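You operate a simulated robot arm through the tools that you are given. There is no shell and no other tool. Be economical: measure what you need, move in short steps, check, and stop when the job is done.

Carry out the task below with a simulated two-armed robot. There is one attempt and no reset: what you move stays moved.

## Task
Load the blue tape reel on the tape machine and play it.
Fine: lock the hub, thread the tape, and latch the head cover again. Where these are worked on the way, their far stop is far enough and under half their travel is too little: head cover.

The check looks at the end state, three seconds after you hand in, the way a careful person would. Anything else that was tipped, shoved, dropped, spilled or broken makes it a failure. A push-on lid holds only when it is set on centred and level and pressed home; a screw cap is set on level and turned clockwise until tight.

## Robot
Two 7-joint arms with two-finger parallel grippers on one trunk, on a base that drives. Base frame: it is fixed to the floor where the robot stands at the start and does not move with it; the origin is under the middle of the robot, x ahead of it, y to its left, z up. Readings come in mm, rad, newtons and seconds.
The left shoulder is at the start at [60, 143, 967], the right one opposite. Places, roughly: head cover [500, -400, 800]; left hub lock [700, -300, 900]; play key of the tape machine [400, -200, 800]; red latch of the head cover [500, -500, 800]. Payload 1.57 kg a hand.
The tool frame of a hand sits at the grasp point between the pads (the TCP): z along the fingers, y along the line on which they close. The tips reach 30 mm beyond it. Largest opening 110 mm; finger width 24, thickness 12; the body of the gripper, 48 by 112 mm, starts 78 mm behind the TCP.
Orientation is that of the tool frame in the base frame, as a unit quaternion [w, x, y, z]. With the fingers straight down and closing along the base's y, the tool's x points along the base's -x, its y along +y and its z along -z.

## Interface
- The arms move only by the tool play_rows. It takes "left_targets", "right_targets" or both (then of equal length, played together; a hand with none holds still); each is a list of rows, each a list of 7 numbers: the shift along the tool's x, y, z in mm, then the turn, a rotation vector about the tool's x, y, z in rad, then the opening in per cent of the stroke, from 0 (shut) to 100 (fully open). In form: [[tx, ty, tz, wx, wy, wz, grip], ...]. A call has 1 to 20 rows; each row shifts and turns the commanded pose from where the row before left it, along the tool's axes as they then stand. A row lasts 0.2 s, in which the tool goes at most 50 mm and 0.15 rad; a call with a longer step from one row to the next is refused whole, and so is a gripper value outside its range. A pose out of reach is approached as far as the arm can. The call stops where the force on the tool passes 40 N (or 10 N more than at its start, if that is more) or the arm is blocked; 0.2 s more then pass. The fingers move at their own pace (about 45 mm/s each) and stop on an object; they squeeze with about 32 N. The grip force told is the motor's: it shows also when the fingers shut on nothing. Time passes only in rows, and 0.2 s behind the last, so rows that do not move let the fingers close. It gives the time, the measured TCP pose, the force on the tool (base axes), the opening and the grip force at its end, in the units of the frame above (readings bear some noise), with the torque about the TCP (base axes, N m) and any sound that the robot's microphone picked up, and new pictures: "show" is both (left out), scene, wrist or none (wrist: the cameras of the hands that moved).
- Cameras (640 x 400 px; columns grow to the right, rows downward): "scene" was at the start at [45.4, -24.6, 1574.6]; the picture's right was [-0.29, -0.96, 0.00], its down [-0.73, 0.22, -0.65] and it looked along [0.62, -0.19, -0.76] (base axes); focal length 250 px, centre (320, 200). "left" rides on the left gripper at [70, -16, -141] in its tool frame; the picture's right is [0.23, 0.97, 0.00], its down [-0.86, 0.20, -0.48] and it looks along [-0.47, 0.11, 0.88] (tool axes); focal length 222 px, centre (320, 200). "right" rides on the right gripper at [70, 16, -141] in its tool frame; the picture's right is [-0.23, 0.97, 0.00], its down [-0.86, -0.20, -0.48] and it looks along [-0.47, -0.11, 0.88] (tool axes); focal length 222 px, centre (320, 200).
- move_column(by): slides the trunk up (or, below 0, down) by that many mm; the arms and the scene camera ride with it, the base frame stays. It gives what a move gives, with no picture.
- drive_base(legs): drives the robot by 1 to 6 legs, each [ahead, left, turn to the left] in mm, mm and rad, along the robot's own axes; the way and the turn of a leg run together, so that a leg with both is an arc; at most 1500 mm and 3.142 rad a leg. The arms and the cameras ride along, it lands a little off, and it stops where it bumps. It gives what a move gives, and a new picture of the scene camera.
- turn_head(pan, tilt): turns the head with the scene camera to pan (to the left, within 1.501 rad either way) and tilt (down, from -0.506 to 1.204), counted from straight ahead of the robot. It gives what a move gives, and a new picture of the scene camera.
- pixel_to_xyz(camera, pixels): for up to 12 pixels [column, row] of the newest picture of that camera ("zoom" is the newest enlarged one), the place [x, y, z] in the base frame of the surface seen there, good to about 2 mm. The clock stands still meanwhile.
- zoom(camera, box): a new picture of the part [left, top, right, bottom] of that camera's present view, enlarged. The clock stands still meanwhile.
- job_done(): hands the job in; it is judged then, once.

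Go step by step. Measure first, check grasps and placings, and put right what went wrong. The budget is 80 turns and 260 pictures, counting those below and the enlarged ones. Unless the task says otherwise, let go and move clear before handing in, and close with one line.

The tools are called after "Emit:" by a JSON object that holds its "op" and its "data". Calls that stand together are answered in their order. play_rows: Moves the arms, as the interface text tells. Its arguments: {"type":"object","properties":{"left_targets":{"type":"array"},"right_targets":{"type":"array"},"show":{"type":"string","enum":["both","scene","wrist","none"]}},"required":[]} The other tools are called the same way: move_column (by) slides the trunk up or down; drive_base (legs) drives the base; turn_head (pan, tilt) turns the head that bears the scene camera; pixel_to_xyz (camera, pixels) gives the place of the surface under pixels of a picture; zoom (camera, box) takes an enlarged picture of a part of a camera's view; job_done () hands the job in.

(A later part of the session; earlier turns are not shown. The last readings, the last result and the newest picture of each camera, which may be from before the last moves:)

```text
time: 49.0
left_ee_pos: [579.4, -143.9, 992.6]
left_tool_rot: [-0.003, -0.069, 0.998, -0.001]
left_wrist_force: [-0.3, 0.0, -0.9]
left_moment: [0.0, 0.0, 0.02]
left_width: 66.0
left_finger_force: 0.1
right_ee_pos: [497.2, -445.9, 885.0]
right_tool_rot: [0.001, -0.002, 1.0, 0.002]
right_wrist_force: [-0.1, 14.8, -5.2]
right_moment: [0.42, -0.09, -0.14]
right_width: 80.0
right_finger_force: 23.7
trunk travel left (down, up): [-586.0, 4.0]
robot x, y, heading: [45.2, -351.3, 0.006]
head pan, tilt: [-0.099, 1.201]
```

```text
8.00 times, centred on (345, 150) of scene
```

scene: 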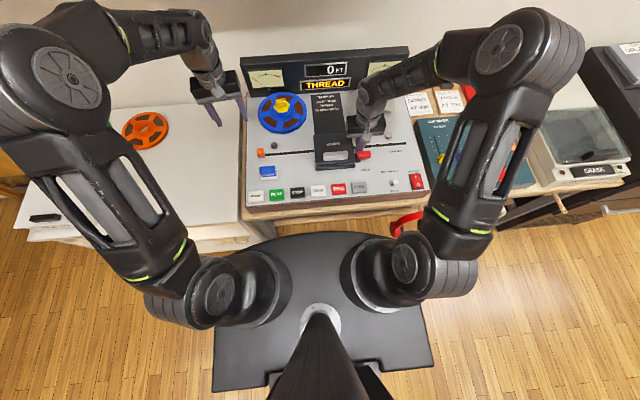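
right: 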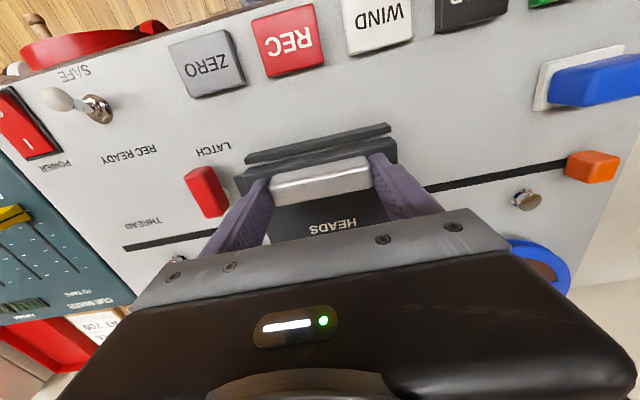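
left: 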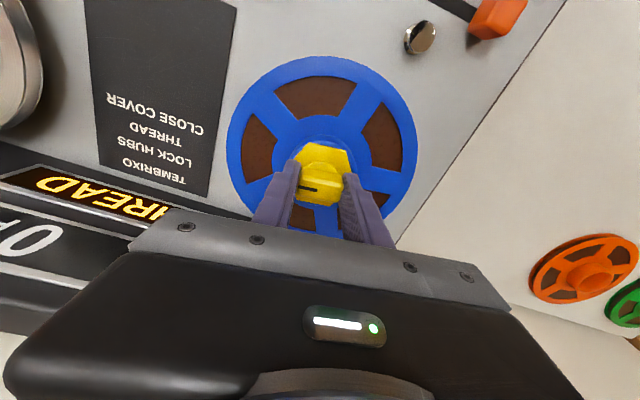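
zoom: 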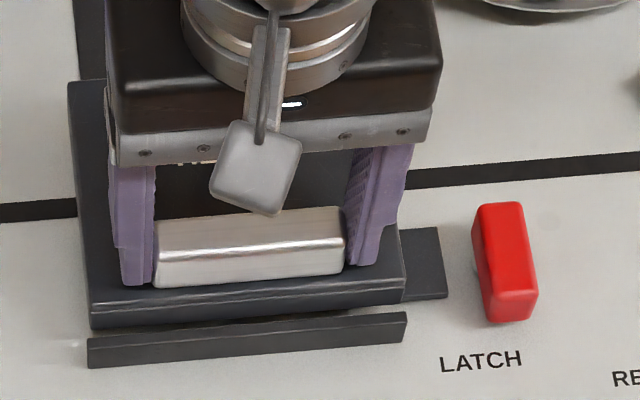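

Gripped firmly. Lifting the cover along an arc about its rear edge: first 30°.

Emit:
{"op": "play_rows", "data": {"right_targets": [[0, 3, 0, 0, 0, 0, 20], [-4, 0, -12.5, 0, 0, 0, 20], [-5.8, 0, -11.8, 0, 0, 0, 20], [-7.2, 0, -10.9, 0, 0, 0, 20], [-8.5, 0, -10, 0, 0, 0, 20]], "show": "wrist"}}

Emit:
{"op": "zoom", "data": {"camera": "scene", "box": [305, 115, 385, 175]}}

```text
time: 49.6
left_ee_pos: [580.2, -146.4, 993.6]
left_tool_rot: [-0.002, -0.07, 0.998, 0.0]
left_wrist_force: [-0.5, -0.7, -0.2]
left_moment: [0.02, -0.01, 0.02]
left_width: 66.1
left_finger_force: 0.1
right_ee_pos: [497.8, -446.6, 895.4]
right_tool_rot: [-0.006, -0.002, 1.0, -0.001]
right_wrist_force: [-1.2, 4.3, -24.8]
right_moment: [0.31, -1.03, -0.28]
right_width: 79.8
right_finger_force: 45.4
trunk travel left (down, up): [-586.0, 4.0]
robot x, y, heading: [50.2, -351.2, 0.001]
head pan, tilt: [-0.099, 1.201]
stopped in row 3 (right hand): the force on the tool passed its limit (the readings are from after the stop); the commanded pose is now the measured one
```

right: 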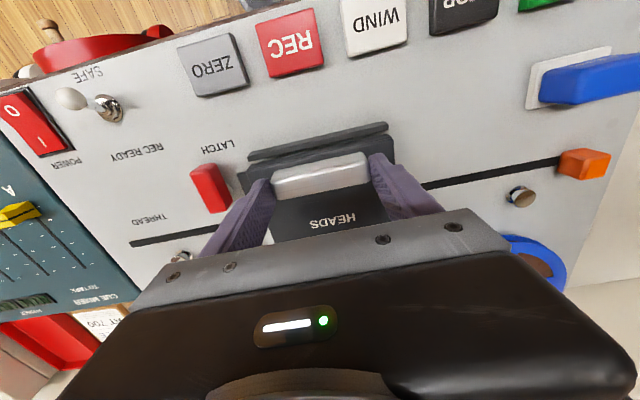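

```text
6.67 times, centred on (345, 145) of scene
```

zoom: 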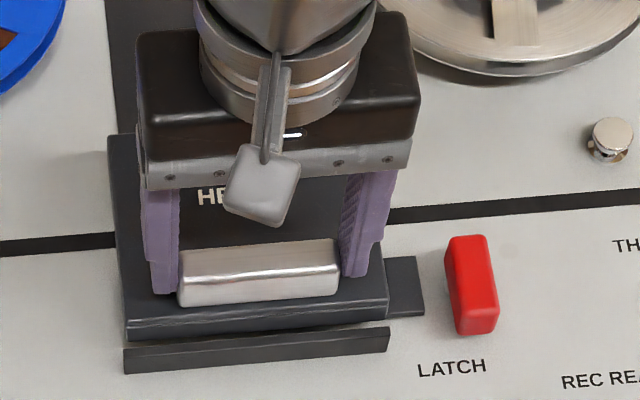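

The lift stopped on force. Checking whether the cover actually rose.

Emit:
{"op": "pixel_to_xyz", "data": {"camera": "zoom", "pixels": [[220, 310], [130, 310], [130, 332], [250, 350], [400, 290], [125, 150], [260, 270], [260, 295], [470, 250], [470, 325]]}}

Emit:
{"op": "zoom", "data": {"camera": "right", "box": [180, 100, 420, 250]}}

```text
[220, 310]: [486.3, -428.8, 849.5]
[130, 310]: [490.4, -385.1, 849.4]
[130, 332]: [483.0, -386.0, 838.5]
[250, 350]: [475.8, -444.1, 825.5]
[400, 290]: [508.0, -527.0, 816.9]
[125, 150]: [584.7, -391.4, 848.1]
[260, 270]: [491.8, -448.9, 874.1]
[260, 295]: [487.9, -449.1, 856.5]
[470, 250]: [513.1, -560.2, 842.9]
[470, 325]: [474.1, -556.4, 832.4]
```

```text
2.67 times, centred on (300, 175) of right
```

zoom: 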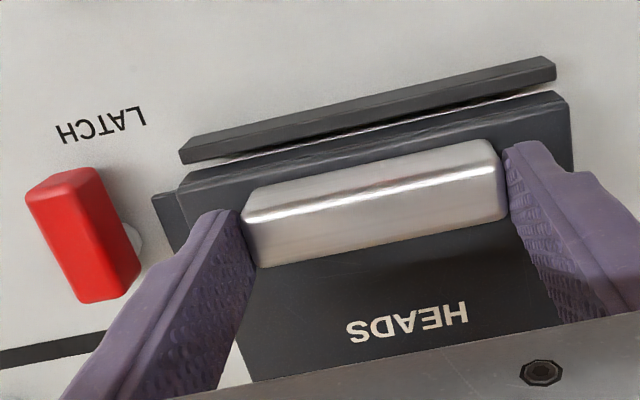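

The cover did not rise at all; the fingers slipped up. It may slide instead, so I'll re-seat on the handle and test a gentle push away from the robot.

Emit:
{"op": "play_rows", "data": {"right_targets": [[0, 0, 0, 0, 0, 0, 40], [0, 0, 10, 0, 0, 0, 40], [0, 0, 0, 0, 0, 0, 20], [0, 0, 0, 0, 0, 0, 20], [-4, 0, 0, 0, 0, 0, 20], [-4, 0, 0, 0, 0, 0, 20], [-4, 0, 0, 0, 0, 0, 20], [-4, 0, 0, 0, 0, 0, 20]], "show": "wrist"}}

Emit:
{"op": "zoom", "data": {"camera": "scene", "box": [305, 115, 385, 175]}}

Emit:
{"op": "pixel_to_xyz", "data": {"camera": "zoom", "pixels": [[220, 308], [130, 305], [130, 332], [250, 350], [400, 290], [125, 150], [260, 270], [470, 250], [470, 325]]}}

```text
time: 51.4
left_ee_pos: [577.6, -146.5, 995.0]
left_tool_rot: [-0.002, -0.069, 0.998, -0.001]
left_wrist_force: [0.3, -0.1, 0.5]
left_moment: [-0.02, 0.04, 0.03]
left_width: 65.7
left_finger_force: 0.0
right_ee_pos: [511.8, -446.3, 888.2]
right_tool_rot: [-0.003, -0.001, 1.0, -0.002]
right_wrist_force: [-0.2, -3.3, 32.4]
right_moment: [0.21, -0.09, -0.12]
right_width: 79.6
right_finger_force: 45.1
trunk travel left (down, up): [-586.0, 4.0]
robot x, y, heading: [44.4, -349.3, 0.006]
head pan, tilt: [-0.099, 1.201]
```

right: 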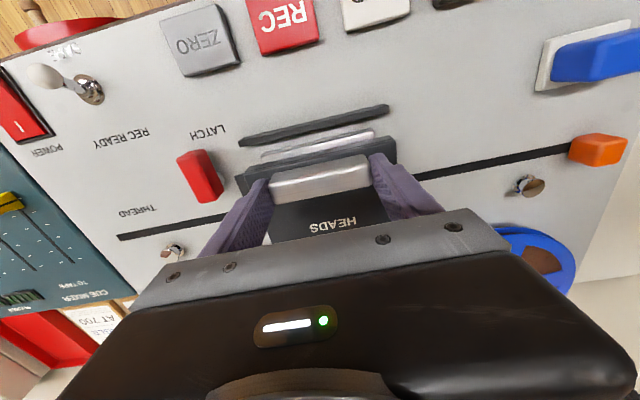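

```text
6.67 times, centred on (345, 145) of scene
```

zoom: 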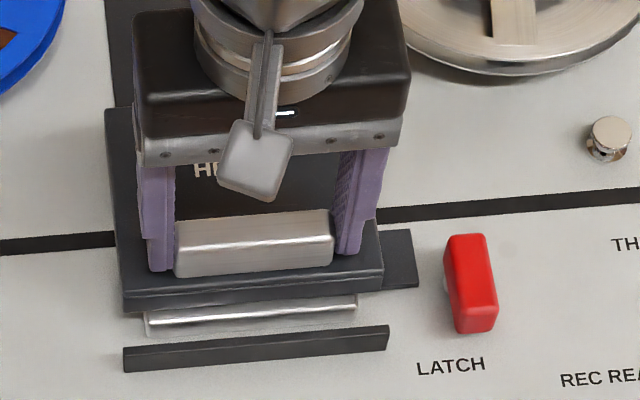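

```text
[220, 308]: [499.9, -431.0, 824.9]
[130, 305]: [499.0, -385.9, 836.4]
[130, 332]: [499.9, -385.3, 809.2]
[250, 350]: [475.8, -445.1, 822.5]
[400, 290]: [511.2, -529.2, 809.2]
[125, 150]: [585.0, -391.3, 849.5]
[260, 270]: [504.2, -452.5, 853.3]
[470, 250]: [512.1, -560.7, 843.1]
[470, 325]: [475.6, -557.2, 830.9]
```

It slides back. Relieving the downward force and pushing it rearward until it stops.

Emit:
{"op": "play_rows", "data": {"right_targets": [[0, 0, -3, 0, 0, 0, 20], [-10, 0, 0, 0, 0, 0, 20], [-10, 0, 0, 0, 0, 0, 20], [-10, 0, 0, 0, 0, 0, 20], [-10, 0, 0, 0, 0, 0, 20], [-10, 0, 0, 0, 0, 0, 20], [-10, 0, 0, 0, 0, 0, 20], [-10, 0, 0, 0, 0, 0, 20]], "show": "scene"}}

Emit:
{"op": "zoom", "data": {"camera": "scene", "box": [260, 70, 420, 170]}}

```text
time: 53.2
left_ee_pos: [580.8, -145.4, 993.0]
left_tool_rot: [-0.004, -0.07, 0.998, 0.0]
left_wrist_force: [-0.2, 1.0, -0.2]
left_moment: [-0.01, -0.02, 0.02]
left_width: 66.1
left_finger_force: 0.0
right_ee_pos: [583.9, -444.3, 887.8]
right_tool_rot: [-0.005, -0.001, 1.0, -0.002]
right_wrist_force: [0.7, 5.8, -18.6]
right_moment: [0.31, 0.69, 0.02]
right_width: 79.7
right_finger_force: 45.1
trunk travel left (down, up): [-586.0, 4.0]
robot x, y, heading: [48.2, -349.6, 0.006]
head pan, tilt: [-0.099, 1.201]
```

scene: 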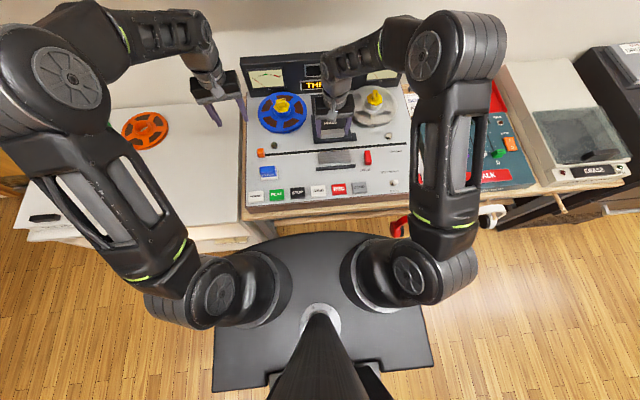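

```text
4.00 times, centred on (340, 120) of scene
```

zoom: 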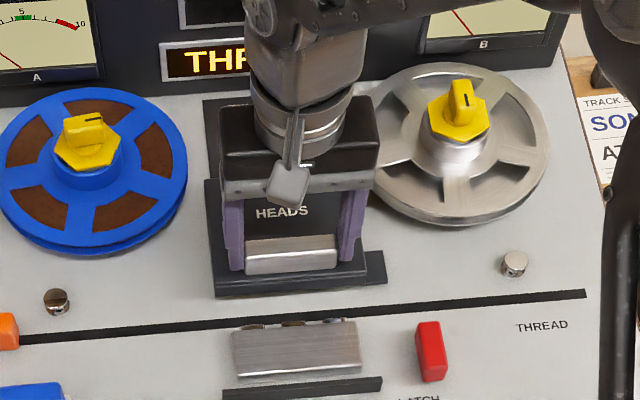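

The heads and the slot are exposed. Pushing on to find the far stop.

Emit:
{"op": "play_rows", "data": {"right_targets": [[-6, 0, 2, 0, 0, 0, 20], [-6, 0, 0, 0, 0, 0, 20], [-6, 0, 0, 0, 0, 0, 20], [-6, 0, 0, 0, 0, 0, 20], [-6, 0, 0, 0, 0, 0, 20]], "show": "none"}}

Emit:
{"op": "zoom", "data": {"camera": "scene", "box": [260, 70, 420, 170]}}

```text
time: 54.4
left_ee_pos: [578.5, -145.1, 993.7]
left_tool_rot: [-0.003, -0.07, 0.998, 0.0]
left_wrist_force: [-0.5, -0.4, 0.6]
left_moment: [-0.03, 0.0, 0.0]
left_width: 66.2
left_finger_force: 0.0
right_ee_pos: [615.3, -446.5, 887.0]
right_tool_rot: [-0.003, -0.001, 1.0, -0.001]
right_wrist_force: [0.0, 3.6, 6.4]
right_moment: [-0.24, 1.32, -0.16]
right_width: 79.9
right_finger_force: 44.5
trunk travel left (down, up): [-586.0, 4.0]
robot x, y, heading: [48.9, -348.9, 0.002]
head pan, tilt: [-0.099, 1.201]
```

```text
4.00 times, centred on (340, 120) of scene
```

zoom: 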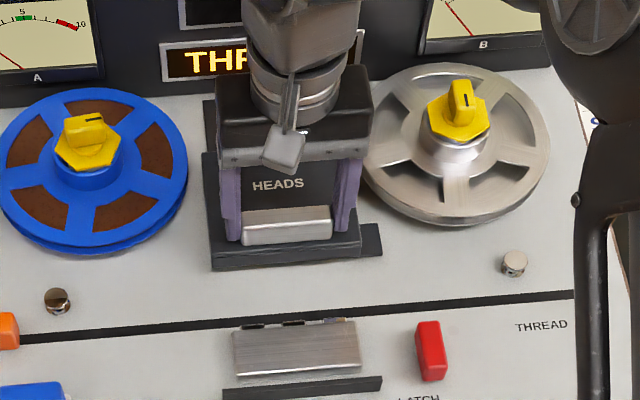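

Still sliding freely; continuing a bit.

Emit:
{"op": "play_rows", "data": {"right_targets": [[-5, 0, 0, 0, 0, 0, 20], [-5, 0, 0, 0, 0, 0, 20], [-5, 0, 0, 0, 0, 0, 20], [-5, 0, 0, 0, 0, 0, 20], [-5, 0, 0, 0, 0, 0, 20]], "show": "none"}}

Emit:
{"op": "zoom", "data": {"camera": "scene", "box": [260, 70, 420, 170]}}

Emit:
{"op": "pixel_to_xyz", "data": {"camera": "zoom", "pixels": [[225, 245], [370, 240], [215, 160], [370, 200], [9, 330], [150, 337], [290, 322], [450, 308], [570, 296], [245, 325], [290, 345]]}}

```text
time: 55.6
left_ee_pos: [575.9, -146.2, 995.6]
left_tool_rot: [-0.002, -0.07, 0.998, 0.0]
left_wrist_force: [-0.4, 0.2, 0.4]
left_moment: [0.01, -0.06, 0.01]
left_width: 66.1
left_finger_force: 0.1
right_ee_pos: [632.0, -446.7, 883.5]
right_tool_rot: [-0.009, -0.002, 1.0, -0.002]
right_wrist_force: [-35.5, 5.8, -1.0]
right_moment: [0.77, 0.44, -0.11]
right_width: 79.6
right_finger_force: 44.7
trunk travel left (down, up): [-586.0, 4.0]
robot x, y, heading: [41.9, -344.1, 0.004]
head pan, tilt: [-0.099, 1.201]
```

```text
4.00 times, centred on (340, 120) of scene
```

zoom: 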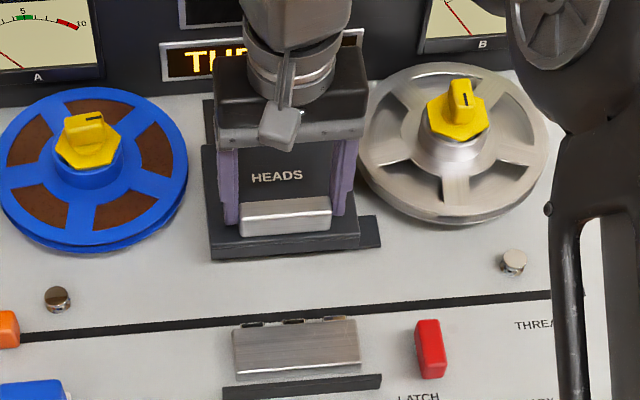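

```text
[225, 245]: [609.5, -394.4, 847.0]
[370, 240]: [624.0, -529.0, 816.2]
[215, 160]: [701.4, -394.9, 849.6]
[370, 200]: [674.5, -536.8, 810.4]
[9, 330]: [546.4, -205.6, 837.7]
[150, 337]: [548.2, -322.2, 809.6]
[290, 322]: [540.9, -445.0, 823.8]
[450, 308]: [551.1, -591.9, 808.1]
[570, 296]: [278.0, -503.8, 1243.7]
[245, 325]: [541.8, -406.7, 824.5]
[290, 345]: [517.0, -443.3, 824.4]
```

The cover hit its far stop (x-force −35 N). Backing off, releasing and raising the right hand, and moving the left hand out of the way; then measuring the orange threader.

Emit:
{"op": "play_rows", "data": {"right_targets": [[5, 0, 0, 0, 0, 0, 20], [0, 0, 0, 0, 0, 0, 60], [0, 0, 0, 0, 0, 0, 60], [0, 0, -30, 0, 0, 0, 60], [0, 0, -40, 0, 0, 0, 60], [40, 0, -10, 0, 0, 0, 60], [45, 0, 0, 0, 0, 0, 60]], "left_targets": [[0, 40, -10, 0, 0, 0, 60], [0, 40, -10, 0, 0, 0, 60], [0, 40, -10, 0, 0, 0, 60], [0, 40, -10, 0, 0, 0, 60], [0, 30, 0, 0, 0, 0, 60], [0, 0, 0, 0, 0, 0, 60], [0, 0, 0, 0, 0, 0, 60]], "show": "scene"}}

Emit:
{"op": "zoom", "data": {"camera": "scene", "box": [245, 130, 325, 180]}}

Emit:
{"op": "pixel_to_xyz", "data": {"camera": "zoom", "pixels": [[105, 165], [150, 165], [128, 155], [128, 175], [128, 195], [100, 185], [155, 185], [220, 115]]}}

```text
time: 57.2
left_ee_pos: [552.4, 42.4, 1033.8]
left_tool_rot: [-0.003, -0.07, 0.998, 0.0]
left_wrist_force: [-0.5, 0.0, 0.2]
left_moment: [-0.02, 0.0, 0.02]
left_width: 65.9
left_finger_force: 0.1
right_ee_pos: [548.8, -447.6, 968.9]
right_tool_rot: [-0.004, -0.001, 1.0, -0.001]
right_wrist_force: [0.0, 0.1, -0.4]
right_moment: [0.01, -0.01, 0.03]
right_width: 66.1
right_finger_force: 0.0
trunk travel left (down, up): [-586.0, 4.0]
robot x, y, heading: [45.3, -349.8, 0.005]
head pan, tilt: [-0.099, 1.201]
```

scene: 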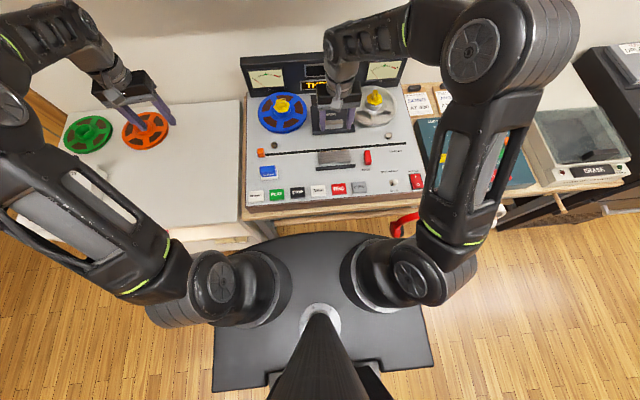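

```text
8.00 times, centred on (285, 155) of scene
```

zoom: 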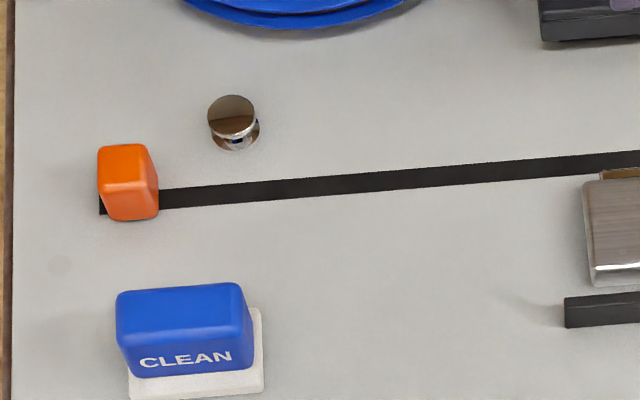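

```text
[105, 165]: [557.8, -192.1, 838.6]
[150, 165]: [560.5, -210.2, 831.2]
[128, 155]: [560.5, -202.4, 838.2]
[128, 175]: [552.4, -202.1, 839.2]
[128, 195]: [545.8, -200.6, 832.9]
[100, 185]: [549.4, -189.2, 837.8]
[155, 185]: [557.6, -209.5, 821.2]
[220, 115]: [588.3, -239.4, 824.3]
```

Threader knob ≈ (554, -200), top 838. Moving the right hand over it and gripping with tips at ≈829 to clear the heads (824).

Emit:
{"op": "play_rows", "data": {"right_targets": [[0, 41, 5, 0, 0, 0, 50], [0, 41, 5, 0, 0, 0, 50], [-1, 41, 10, 0, 0, 0, 50], [-2, 41, 10, 0, 0, 0, 50], [-2, 41, 15, 0, 0, 0, 50], [0, 42, 15, 0, 0, 0, 50], [0, 0, 25, 0, 0, 0, 50], [0, 0, 25, 0, 0, 0, 50], [0, 0, 0, 0, 0, 0, 50], [0, 0, 0, 0, 0, 0, 0], [0, 0, 0, 0, 0, 0, 0], [0, 0, 0, 0, 0, 0, 0]], "show": "both"}}

Emit:
{"op": "zoom", "data": {"camera": "scene", "box": [245, 120, 325, 170]}}

```text
time: 59.8
left_ee_pos: [552.5, 42.1, 1034.1]
left_tool_rot: [-0.003, -0.07, 0.998, -0.001]
left_wrist_force: [-0.1, 0.5, 1.0]
left_moment: [0.02, -0.01, -0.01]
left_width: 66.0
left_finger_force: 0.1
right_ee_pos: [554.0, -200.1, 857.0]
right_tool_rot: [-0.005, -0.001, 1.0, -0.001]
right_wrist_force: [-0.2, 1.1, -2.1]
right_moment: [0.16, -0.3, -0.23]
right_width: 21.8
right_finger_force: 21.9
trunk travel left (down, up): [-586.0, 4.0]
robot x, y, heading: [41.5, -347.7, 0.0]
head pan, tilt: [-0.099, 1.201]
```

scene: 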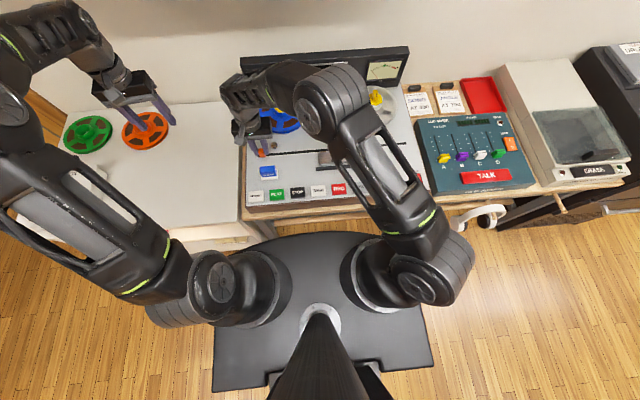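
right: 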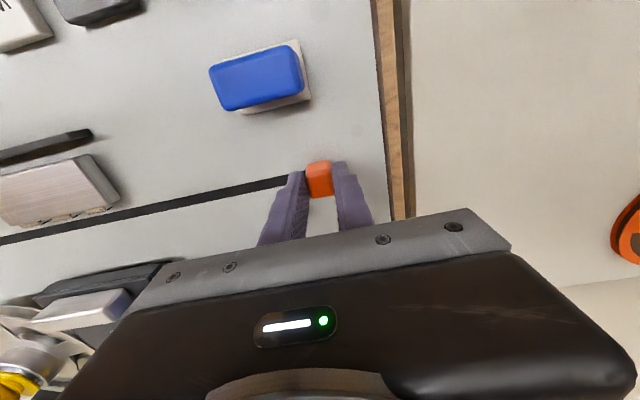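

```text
8.00 times, centred on (285, 145) of scene
```

zoom: 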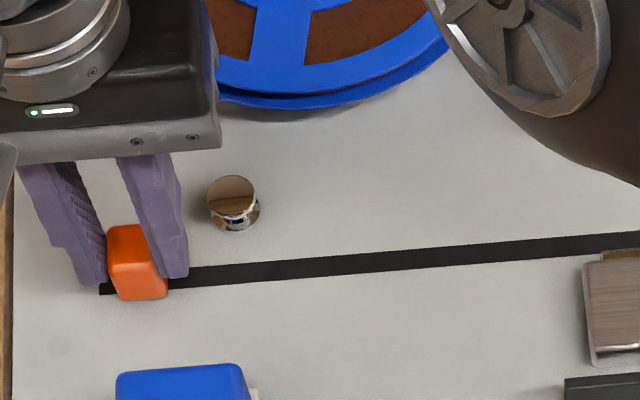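

Gripped. Raising 2 mm and sliding right along the slot.

Emit:
{"op": "play_rows", "data": {"right_targets": [[0, 0, -2, 0, 0, 0, 0], [0, -15, 0, 0, 0, 0, 0], [0, -20, 0, 0, 0, 0, 0], [0, -25, 0, 0, 0, 0, 0], [0, -25, 0, 0, 0, 0, 0], [0, -25, 0, 0, 0, 0, 0], [0, -25, 0, 0, 0, 0, 0], [0, -25, 0, 0, 0, 0, 0]], "show": "wrist"}}

```text
time: 61.6
left_ee_pos: [554.0, 41.3, 1032.3]
left_tool_rot: [-0.004, -0.07, 0.998, 0.0]
left_wrist_force: [0.4, -0.7, -1.0]
left_moment: [0.0, -0.03, 0.02]
left_width: 65.9
left_finger_force: 0.0
right_ee_pos: [554.2, -361.0, 858.2]
right_tool_rot: [-0.006, -0.001, 1.0, -0.002]
right_wrist_force: [-8.0, -0.5, -20.8]
right_moment: [0.21, 0.32, -0.29]
right_width: 21.8
right_finger_force: 34.8
trunk travel left (down, up): [-586.0, 4.0]
robot x, y, heading: [49.5, -352.1, 0.004]
head pan, tilt: [-0.099, 1.201]
```

right: 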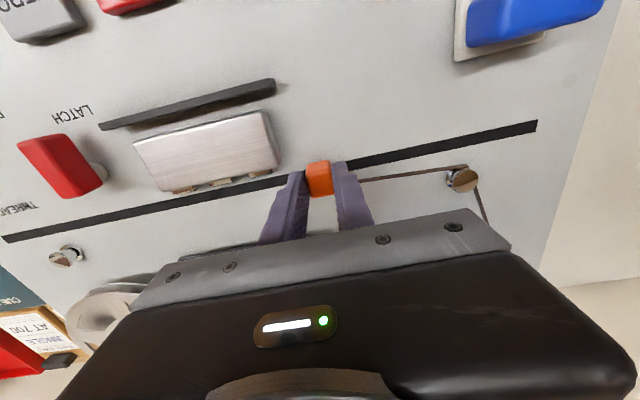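

The tape is following the threader around the post. Continuing past the heads.

Emit:
{"op": "play_rows", "data": {"right_targets": [[0, -20, 0, 0, 0, 0, 0], [0, -25, 0, 0, 0, 0, 0], [0, -25, 0, 0, 0, 0, 0], [0, -25, 0, 0, 0, 0, 0], [0, -25, 0, 0, 0, 0, 0], [0, -25, 0, 0, 0, 0, 0], [0, -25, 0, 0, 0, 0, 0]], "show": "wrist"}}

```text
time: 63.2
left_ee_pos: [554.3, 41.7, 1034.2]
left_tool_rot: [-0.003, -0.07, 0.998, -0.001]
left_wrist_force: [-0.5, 0.5, -0.4]
left_moment: [0.02, 0.0, 0.0]
left_width: 65.9
left_finger_force: 0.1
right_ee_pos: [553.7, -530.4, 858.6]
right_tool_rot: [-0.002, -0.002, 1.0, -0.002]
right_wrist_force: [-9.5, -0.8, -5.2]
right_moment: [0.25, 0.8, -0.26]
right_width: 21.8
right_finger_force: 34.7
trunk travel left (down, up): [-586.0, 4.0]
robot x, y, heading: [46.3, -352.8, 0.006]
head pan, tilt: [-0.099, 1.201]
```

right: 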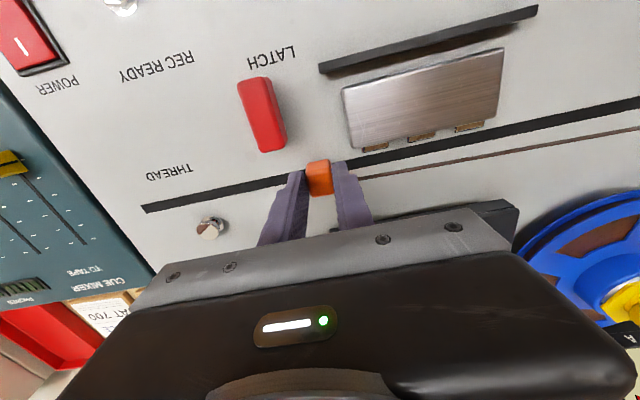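

Passed the heads. Continuing to the slot's right end.

Emit:
{"op": "play_rows", "data": {"right_targets": [[0, -20, 0, 0, 0, 0, 0], [0, -25, 0, 0, 0, 0, 0], [0, -25, 0, 0, 0, 0, 0], [0, -25, 0, 0, 0, 0, 0], [0, -20, 0, 0, 0, 0, 0], [0, -10, 0, 0, 0, 0, 0], [0, -10, 0, 0, 0, 0, 0], [0, -10, 0, 0, 0, 0, 0]], "show": "both"}}

Emit:
{"op": "zoom", "data": {"camera": "scene", "box": [250, 50, 430, 165]}}

```text
time: 65.0
left_ee_pos: [552.3, 42.8, 1033.2]
left_tool_rot: [-0.003, -0.07, 0.998, 0.0]
left_wrist_force: [0.0, -0.2, -0.4]
left_moment: [0.03, -0.02, -0.01]
left_width: 66.0
left_finger_force: 0.1
right_ee_pos: [553.1, -674.4, 859.2]
right_tool_rot: [-0.004, -0.001, 1.0, -0.002]
right_wrist_force: [-5.3, 1.0, 5.7]
right_moment: [0.18, 0.39, -0.2]
right_width: 21.9
right_finger_force: 34.5
trunk travel left (down, up): [-586.0, 4.0]
robot x, y, heading: [47.2, -352.7, 0.006]
head pan, tilt: [-0.099, 1.201]
```

scene: 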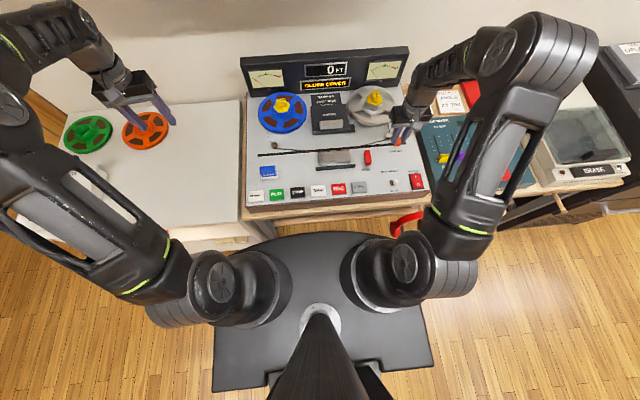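
right: 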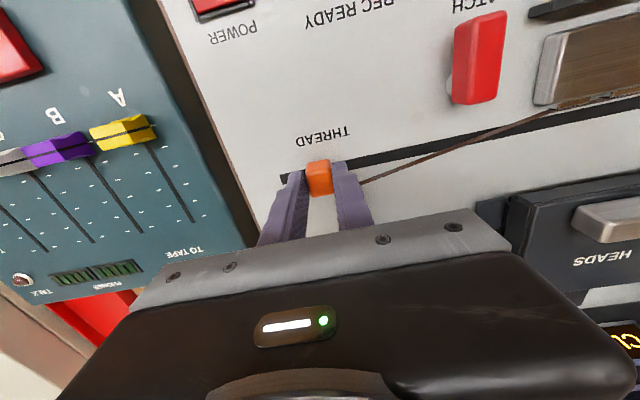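

```text
3.48 times, centred on (340, 108) of scene
```

zoom: 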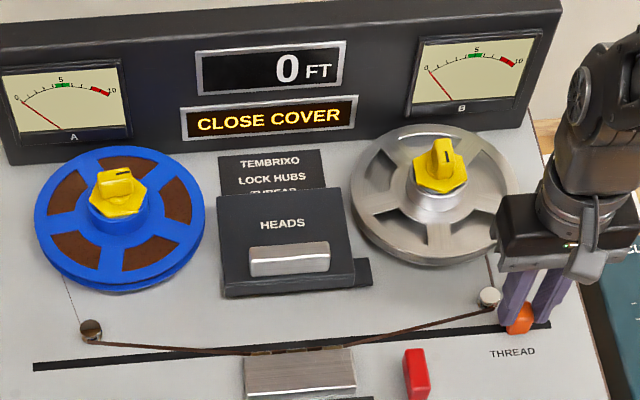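

Display says CLOSE COVER: threaded. Nudging to the end of the slot, then releasing.

Emit:
{"op": "play_rows", "data": {"right_targets": [[0, -5, 0, 0, 0, 0, 0], [0, -5, 0, 0, 0, 0, 0], [0, -4, 0, 0, 0, 0, 0], [0, 0, 0, 0, 0, 0, 0]], "show": "none"}}

Emit:
{"op": "zoom", "data": {"camera": "scene", "box": [330, 100, 430, 170]}}

Emit:
{"op": "pixel_to_xyz", "data": {"camera": "scene", "pixels": [[314, 122], [342, 120], [323, 126], [341, 124], [332, 122], [315, 133], [350, 128]]}}

```text
time: 66.0
left_ee_pos: [553.7, 42.3, 1032.9]
left_tool_rot: [-0.003, -0.07, 0.998, 0.0]
left_wrist_force: [-0.3, 0.3, -1.3]
left_moment: [0.02, -0.01, 0.0]
left_width: 66.1
left_finger_force: 0.0
right_ee_pos: [554.4, -690.6, 858.1]
right_tool_rot: [-0.005, -0.001, 1.0, -0.002]
right_wrist_force: [-6.7, 0.5, -2.5]
right_moment: [0.03, -0.77, -0.18]
right_width: 21.8
right_finger_force: 34.5
trunk travel left (down, up): [-586.0, 4.0]
robot x, y, heading: [48.6, -343.8, 0.0]
head pan, tilt: [-0.099, 1.201]
```

```text
5.71 times, centred on (380, 135) of scene
```

zoom: 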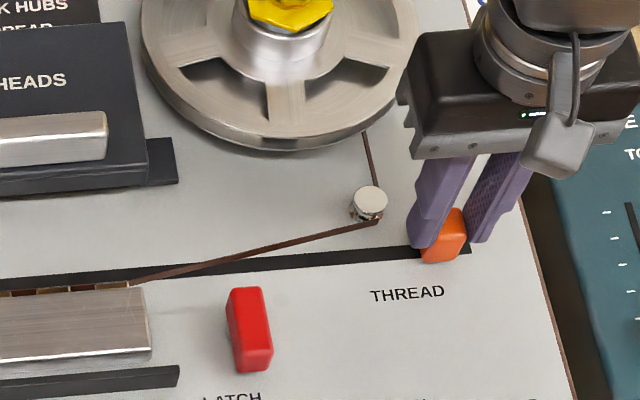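

```text
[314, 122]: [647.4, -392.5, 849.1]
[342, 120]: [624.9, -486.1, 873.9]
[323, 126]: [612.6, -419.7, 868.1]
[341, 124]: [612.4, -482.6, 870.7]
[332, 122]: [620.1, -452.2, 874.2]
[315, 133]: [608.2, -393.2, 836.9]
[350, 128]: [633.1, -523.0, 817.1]
```

The tape now reaches the take-up reel. Releasing, going up and over to the cover handle (≈ 619, -446).

Emit:
{"op": "play_rows", "data": {"right_targets": [[0, 0, 0, 0, 0, 0, 30], [0, 0, 0, 0, 0, 0, 40], [0, 0, -40, 0, 0, 0, 60], [0, 0, -45, 0, 0, 0, 100], [-10, 41, -10, 0, 0, 0, 100], [-11, 41, 0, 0, 0, 0, 100], [-11, 41, 0, 0, 0, 0, 100], [-11, 41, 0, 0, 0, 0, 100], [-11, 41, 0, 0, 0, 0, 100], [-11, 40, 0, 0, 0, 0, 100], [0, 0, 25, 0, 0, 0, 100]], "show": "wrist"}}

Emit:
{"op": "zoom", "data": {"camera": "scene", "box": [290, 90, 390, 160]}}

```text
time: 68.4
left_ee_pos: [554.2, 41.6, 1032.6]
left_tool_rot: [-0.002, -0.07, 0.998, 0.0]
left_wrist_force: [-0.3, -0.1, -1.0]
left_moment: [0.02, -0.02, -0.01]
left_width: 66.2
left_finger_force: 0.0
right_ee_pos: [617.4, -443.9, 928.6]
right_tool_rot: [-0.003, -0.001, 1.0, 0.0]
right_wrist_force: [1.1, 0.0, -0.2]
right_moment: [0.02, 0.02, 0.0]
right_width: 109.9
right_finger_force: 0.1
trunk travel left (down, up): [-586.0, 4.0]
robot x, y, heading: [48.2, -347.8, 0.008]
head pan, tilt: [-0.099, 1.201]
```

right: 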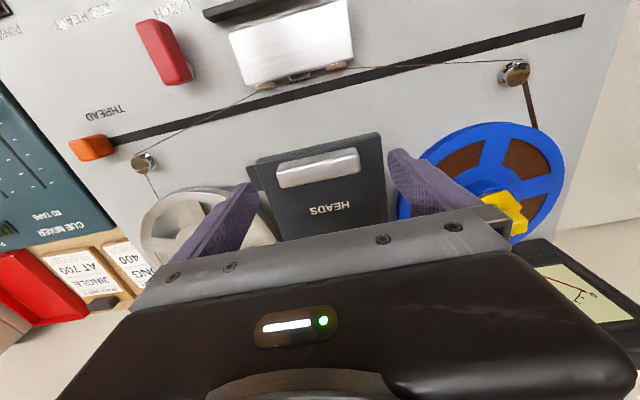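

```text
5.71 times, centred on (340, 125) of scene
```

zoom: 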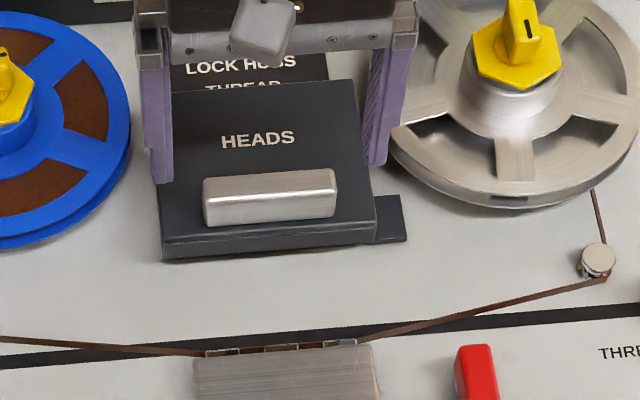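

Aligned with the handle. Descending, gripping, and pulling the cover back toward the robot.

Emit:
{"op": "play_rows", "data": {"right_targets": [[-1, -1, 22, 0, 0, 0, 100], [0, 0, 20, 0, 0, 0, 100], [0, 0, 0, 0, 0, 0, 20], [0, 0, 0, 0, 0, 0, 20], [0, 0, 0, 0, 0, 0, 20], [8, 0, 0, 0, 0, 0, 20], [12, 0, 0, 0, 0, 0, 20], [12, 0, 0, 0, 0, 0, 20], [12, 0, 0, 0, 0, 0, 20]], "show": "wrist"}}

Emit:
{"op": "zoom", "data": {"camera": "scene", "box": [290, 90, 390, 160]}}

```text
time: 70.4
left_ee_pos: [553.9, 41.4, 1033.3]
left_tool_rot: [-0.004, -0.07, 0.998, 0.001]
left_wrist_force: [0.4, -0.4, -0.1]
left_moment: [0.02, 0.01, -0.02]
left_width: 66.1
left_finger_force: 0.0
right_ee_pos: [575.8, -446.2, 887.2]
right_tool_rot: [-0.005, -0.002, 1.0, -0.001]
right_wrist_force: [-2.1, -10.2, -10.9]
right_moment: [0.22, -1.33, -0.31]
right_width: 79.9
right_finger_force: 45.4
trunk travel left (down, up): [-586.0, 4.0]
robot x, y, heading: [46.8, -349.7, 0.002]
head pan, tilt: [-0.099, 1.201]
```

right: 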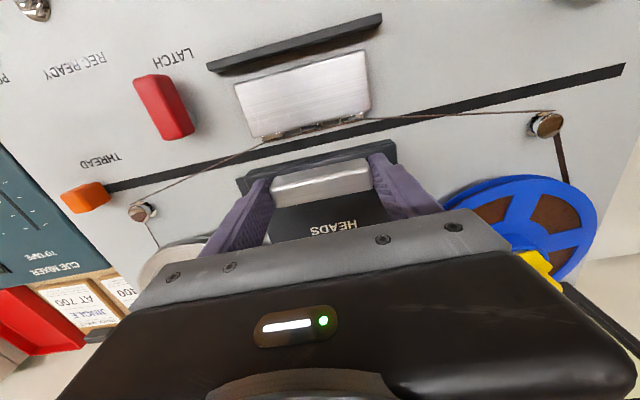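

```text
5.71 times, centred on (340, 125) of scene
```

zoom: 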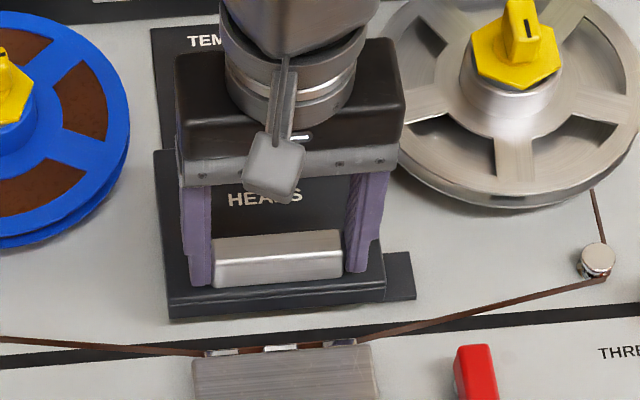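

Sliding well. Pulling the remaining ≈80 mm to the closed stop.

Emit:
{"op": "play_rows", "data": {"right_targets": [[12, -1.5, 1, 0, 0, 0, 20], [12, 0, 0, 0, 0, 0, 20], [12, 0, 0, 0, 0, 0, 20], [12, 0, 0, 0, 0, 0, 20], [12, 0, 0, 0, 0, 0, 20], [10, 0, 0, 0, 0, 0, 20], [6, 0, 0, 0, 0, 0, 20], [4, 0, 0, 0, 0, 0, 20], [3, 0, 0, 0, 0, 0, 20]], "show": "wrist"}}

Emit:
{"op": "zoom", "data": {"camera": "scene", "box": [290, 60, 420, 170]}}

```text
time: 72.4
left_ee_pos: [554.9, 41.1, 1033.3]
left_tool_rot: [-0.003, -0.069, 0.998, 0.001]
left_wrist_force: [0.4, 0.1, -0.5]
left_moment: [-0.01, 0.01, 0.01]
left_width: 65.8
left_finger_force: 0.0
right_ee_pos: [494.8, -446.2, 887.6]
right_tool_rot: [-0.003, -0.001, 1.0, -0.001]
right_wrist_force: [10.4, -9.2, 2.4]
right_moment: [-0.23, 1.1, -0.36]
right_width: 79.6
right_finger_force: 45.1
trunk travel left (down, up): [-586.0, 4.0]
robot x, y, heading: [43.9, -350.7, 0.004]
head pan, tilt: [-0.099, 1.201]
```

right: 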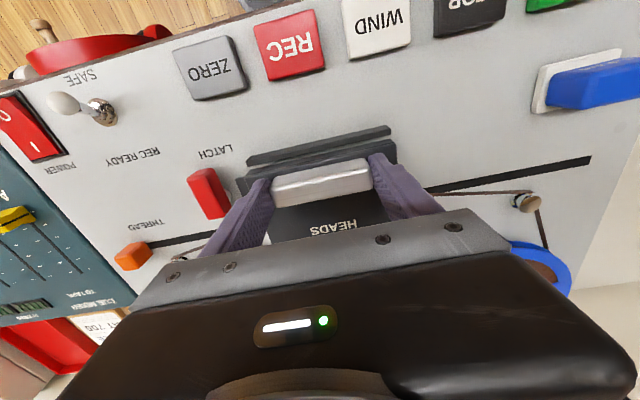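

```text
3.64 times, centred on (355, 115) of scene
```

zoom: 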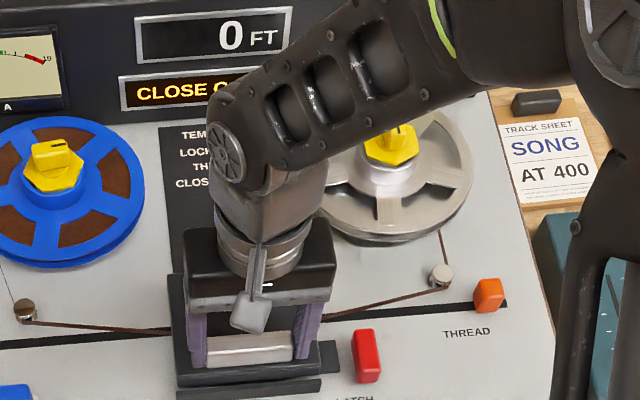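

The cover is back at its closed stop. Releasing, then going to the outer side of the latch to swing it back.

Emit:
{"op": "play_rows", "data": {"right_targets": [[0, 0, 0, 0, 0, 0, 50], [0, 0, 0, 0, 0, 0, 60], [0, 0, -40, 0, 0, 0, 40], [0, -40, 0, 0, 0, 0, 0], [0, -40, 0, 0, 0, 0, 0], [5, -40, 0, 0, 0, 0, 0], [5, -20, 0, 0, 0, 0, 0], [0, 0, 25, 0, 0, 0, 0], [0, 0, 25, 0, 0, 0, 0], [0, 0, 22, 0, 0, 0, 0]], "show": "wrist"}}

Emit:
{"op": "zoom", "data": {"camera": "scene", "box": [290, 60, 420, 170]}}

```text
time: 73.2
left_ee_pos: [554.1, 41.4, 1031.2]
left_tool_rot: [-0.004, -0.07, 0.998, 0.0]
left_wrist_force: [0.2, 0.9, -0.1]
left_moment: [0.0, 0.01, -0.01]
left_width: 66.0
left_finger_force: 0.0
right_ee_pos: [492.4, -446.3, 894.7]
right_tool_rot: [-0.01, -0.001, 1.0, -0.003]
right_wrist_force: [11.5, 0.3, -27.8]
right_moment: [0.33, -1.05, -0.45]
right_width: 79.5
right_finger_force: 45.5
trunk travel left (down, up): [-586.0, 4.0]
robot x, y, heading: [41.8, -350.6, 0.003]
head pan, tilt: [-0.099, 1.201]
stopped in row 3 (right hand): the force on the tool passed its limit (the readings are from after the stop); the commanded pose is now the measured one
```

right: 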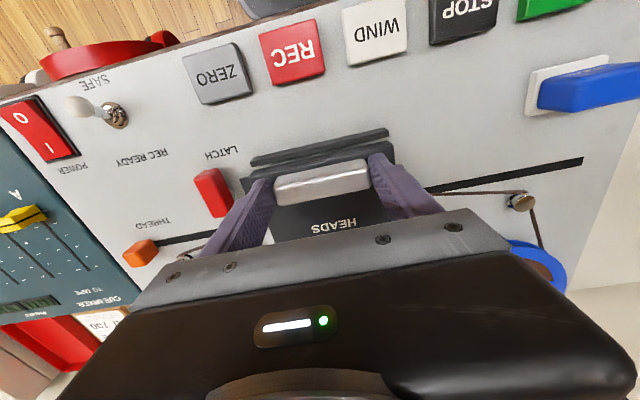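

```text
3.64 times, centred on (355, 115) of scene
```

zoom: 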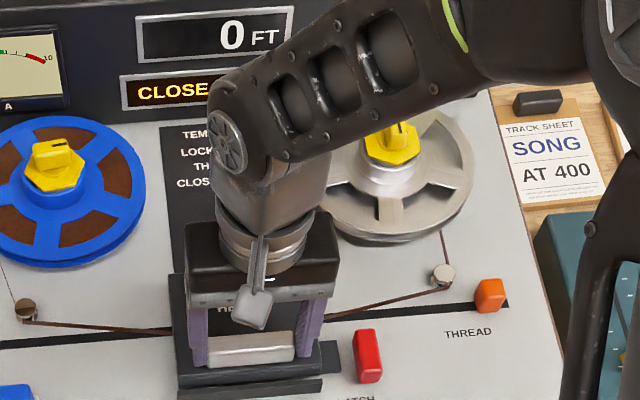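

My 60 % opening (66 mm) was still clamping the 80 mm handle; no harm done. Opening fully this time.

Emit:
{"op": "play_rows", "data": {"right_targets": [[0, 0, 0, 0, 0, 0, 100], [0, 0, 0, 0, 0, 0, 100], [0, 0, -35, 0, 0, 0, 100], [0, -40, 0, 0, 0, 0, 50], [0, -40, 0, 0, 0, 0, 0], [4, -40, 0, 0, 0, 0, 0], [4, -20, 0, 0, 0, 0, 0], [0, 0, 25, 0, 0, 0, 0], [0, 0, 25, 0, 0, 0, 0], [0, 0, 22, 0, 0, 0, 0]], "show": "wrist"}}

Emit:
{"op": "zoom", "data": {"camera": "scene", "box": [290, 60, 420, 170]}}

```text
time: 75.4
left_ee_pos: [553.2, 42.5, 1032.2]
left_tool_rot: [-0.004, -0.07, 0.998, -0.001]
left_wrist_force: [0.2, -0.4, 0.3]
left_moment: [-0.01, 0.01, 0.0]
left_width: 66.0
left_finger_force: 0.0
right_ee_pos: [480.5, -585.1, 858.0]
right_tool_rot: [-0.01, -0.002, 1.0, -0.002]
right_wrist_force: [-0.6, 0.1, 0.2]
right_moment: [-0.01, 0.01, 0.01]
right_width: 0.1
right_finger_force: 17.0
trunk travel left (down, up): [-586.0, 4.0]
robot x, y, heading: [49.3, -346.4, -0.002]
head pan, tilt: [-0.099, 1.201]
```

right: 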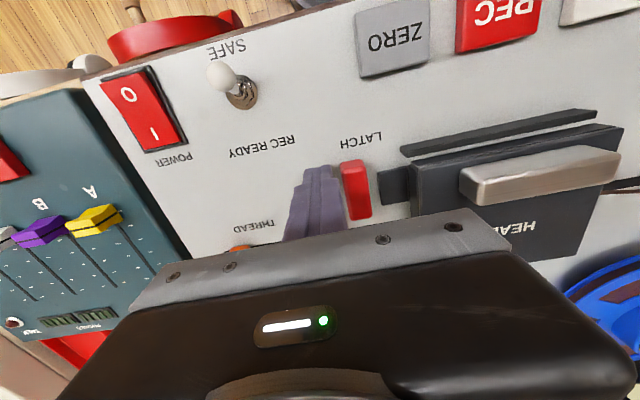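

```text
3.64 times, centred on (355, 115) of scene
```

zoom: 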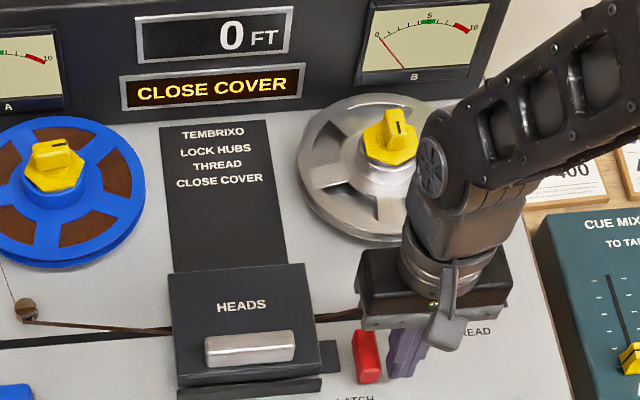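

Fingers are just outside the latch's free end. Sweeping it toward the cover, then pushing away from the robot to bring it back across.

Emit:
{"op": "play_rows", "data": {"right_targets": [[0, 8, 0, 0, 0, 0, 0], [0, 8, 0, 0, 0, 0, 0], [0, 8, 0, 0, 0, 0, 0], [0, 8, 0, 0, 0, 0, 0], [0, 8, 0, 0, 0, 0, 0], [0, 8, 0, 0, 0, 0, 0], [-3, 3, 0, 0, 0, 0, 0], [-3, 0, 0, 0, 0, 0, 0]], "show": "wrist"}}

Emit:
{"op": "zoom", "data": {"camera": "scene", "box": [290, 60, 420, 170]}}

```text
time: 77.2
left_ee_pos: [552.9, 43.6, 1033.9]
left_tool_rot: [-0.003, -0.069, 0.998, 0.0]
left_wrist_force: [0.5, 0.7, -0.6]
left_moment: [-0.05, -0.01, 0.02]
left_width: 66.2
left_finger_force: 0.0
right_ee_pos: [487.3, -533.2, 860.2]
right_tool_rot: [-0.011, -0.001, 1.0, -0.002]
right_wrist_force: [0.1, 0.6, 0.3]
right_moment: [0.01, 0.0, -0.01]
right_width: 0.0
right_finger_force: 21.9
trunk travel left (down, up): [-586.0, 4.0]
robot x, y, heading: [47.4, -348.0, 0.008]
head pan, tilt: [-0.099, 1.201]
```

right: 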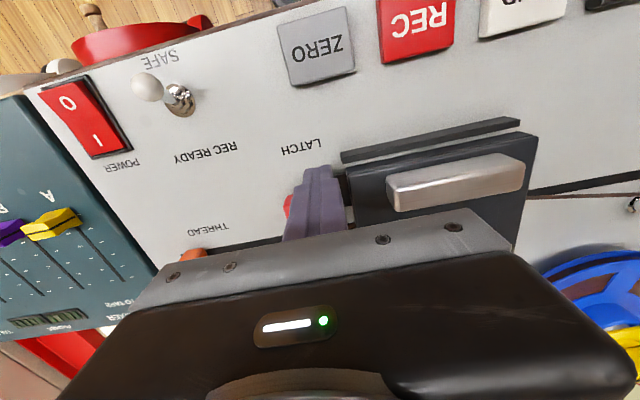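

```text
3.64 times, centred on (355, 115) of scene
```

zoom: 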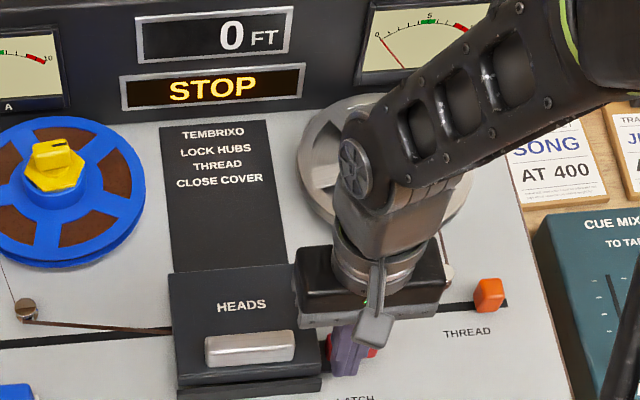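

The display now says STOP, so the cover counts as closed and latched. A last small push to fully align the latch, then lifting to check it.

Emit:
{"op": "play_rows", "data": {"right_targets": [[-3, 0, 0, 0, 0, 0, 0], [-2, 0, 0, 0, 0, 0, 0], [3, 0, 0, 0, 0, 0, 0], [4, 0, -30, 0, 0, 0, 0], [10, 0, -40, 0, 0, 0, 0], [30, 0, -10, 0, 0, 0, 0]], "show": "wrist"}}

Emit:
{"op": "zoom", "data": {"camera": "scene", "box": [240, 60, 420, 200]}}

Emit:
{"op": "pixel_to_xyz", "data": {"camera": "scene", "pixels": [[276, 195], [277, 191], [272, 195], [281, 195], [368, 150]]}}

```text
time: 78.6
left_ee_pos: [551.7, 41.9, 1033.6]
left_tool_rot: [-0.003, -0.07, 0.998, -0.001]
left_wrist_force: [0.2, 0.3, 0.1]
left_moment: [0.0, 0.0, -0.01]
left_width: 65.8
left_finger_force: 0.1
right_ee_pos: [445.3, -535.4, 943.4]
right_tool_rot: [-0.01, -0.001, 1.0, -0.003]
right_wrist_force: [-0.1, -0.9, -0.3]
right_moment: [-0.02, -0.05, 0.03]
right_width: 0.0
right_finger_force: 21.5
trunk travel left (down, up): [-586.0, 4.0]
robot x, y, heading: [44.7, -347.8, 0.003]
head pan, tilt: [-0.099, 1.201]
```

right: 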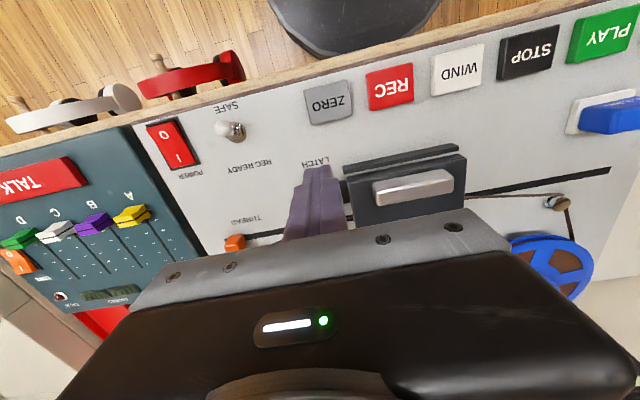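

```text
2.86 times, centred on (330, 130) of scene
```

zoom: 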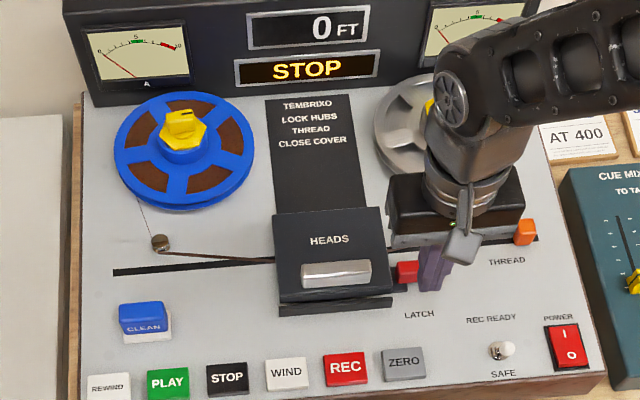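

```text
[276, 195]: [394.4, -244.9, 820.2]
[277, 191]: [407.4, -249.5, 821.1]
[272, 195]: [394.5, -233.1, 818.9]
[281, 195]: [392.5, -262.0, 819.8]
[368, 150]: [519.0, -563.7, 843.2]
```

All good: latch closed, tape threaded, STOP shown. Now moving the left hand (fingers shut) above the PLAY key at (396, -246, 820).

Emit:
{"op": "play_rows", "data": {"left_targets": [[24.4, -32.9, 16, 0, 0, 0, 0], [24.4, -32.9, 16, 0, 0, 0, 0], [24.4, -32.9, 16, 0, 0, 0, 0], [24.4, -32.9, 16, 0, 0, 0, 0], [24.4, -32.9, 16, 0, 0, 0, 0], [24.4, -32.9, 16, 0, 0, 0, 0], [24.4, -32.9, 16, 0, 0, 0, 0], [24.4, -32.9, 16, 0, 0, 0, 0], [0, 0, 0, 0, 0, 0, 0]], "right_targets": [[0, -10, -10, 0, 0, 0, 0], [0, -10, -10, 0, 0, 0, 0], [0, -10, -10, 0, 0, 0, 0], [0, -10, 0, 0, 0, 0, 0], [0, -10, 0, 0, 0, 0, 0], [0, 0, 0, 0, 0, 0, 0], [0, 0, 0, 0, 0, 0, 0], [0, 0, 0, 0, 0, 0, 0], [0, 0, 0, 0, 0, 0, 0]], "show": "both"}}

```text
time: 80.6
left_ee_pos: [394.8, -243.9, 906.4]
left_tool_rot: [-0.003, -0.07, 0.998, 0.0]
left_wrist_force: [0.1, 0.5, 0.3]
left_moment: [-0.01, -0.02, 0.02]
left_width: 0.1
left_finger_force: 21.2
right_ee_pos: [446.6, -585.0, 971.1]
right_tool_rot: [-0.009, -0.002, 1.0, -0.002]
right_wrist_force: [0.3, 0.7, -0.6]
right_moment: [-0.04, -0.03, 0.0]
right_width: 0.0
right_finger_force: 21.1
trunk travel left (down, up): [-586.0, 4.0]
robot x, y, heading: [46.8, -346.7, 0.006]
head pan, tilt: [-0.099, 1.201]
```

scene: 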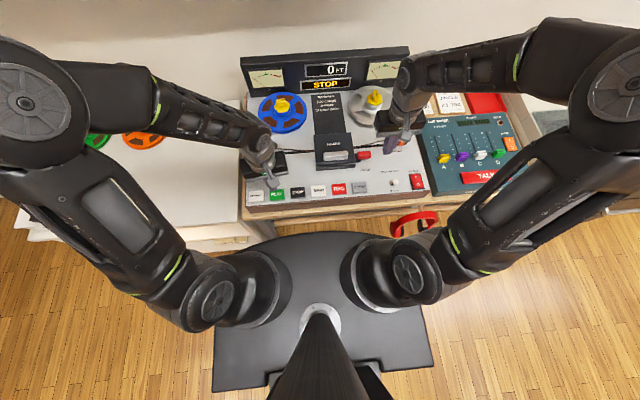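
right: 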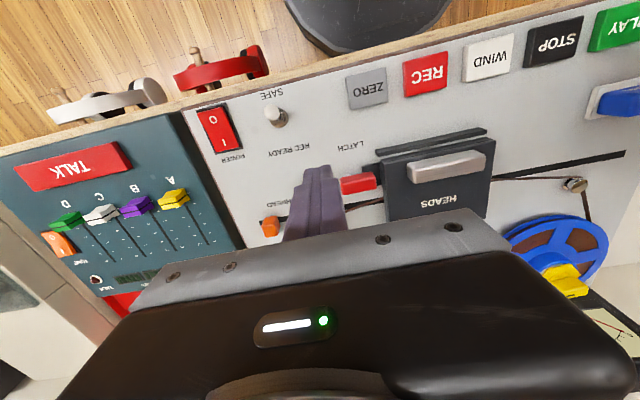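
left: 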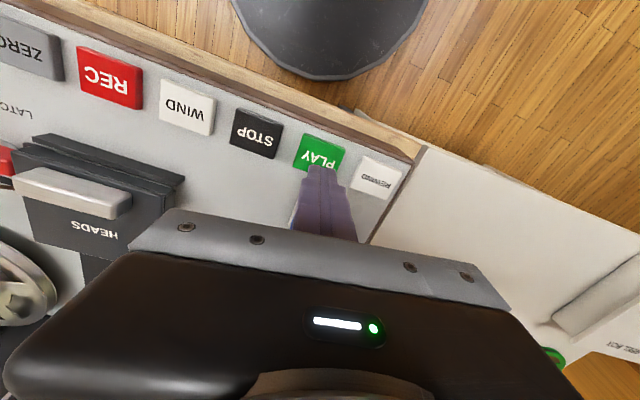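

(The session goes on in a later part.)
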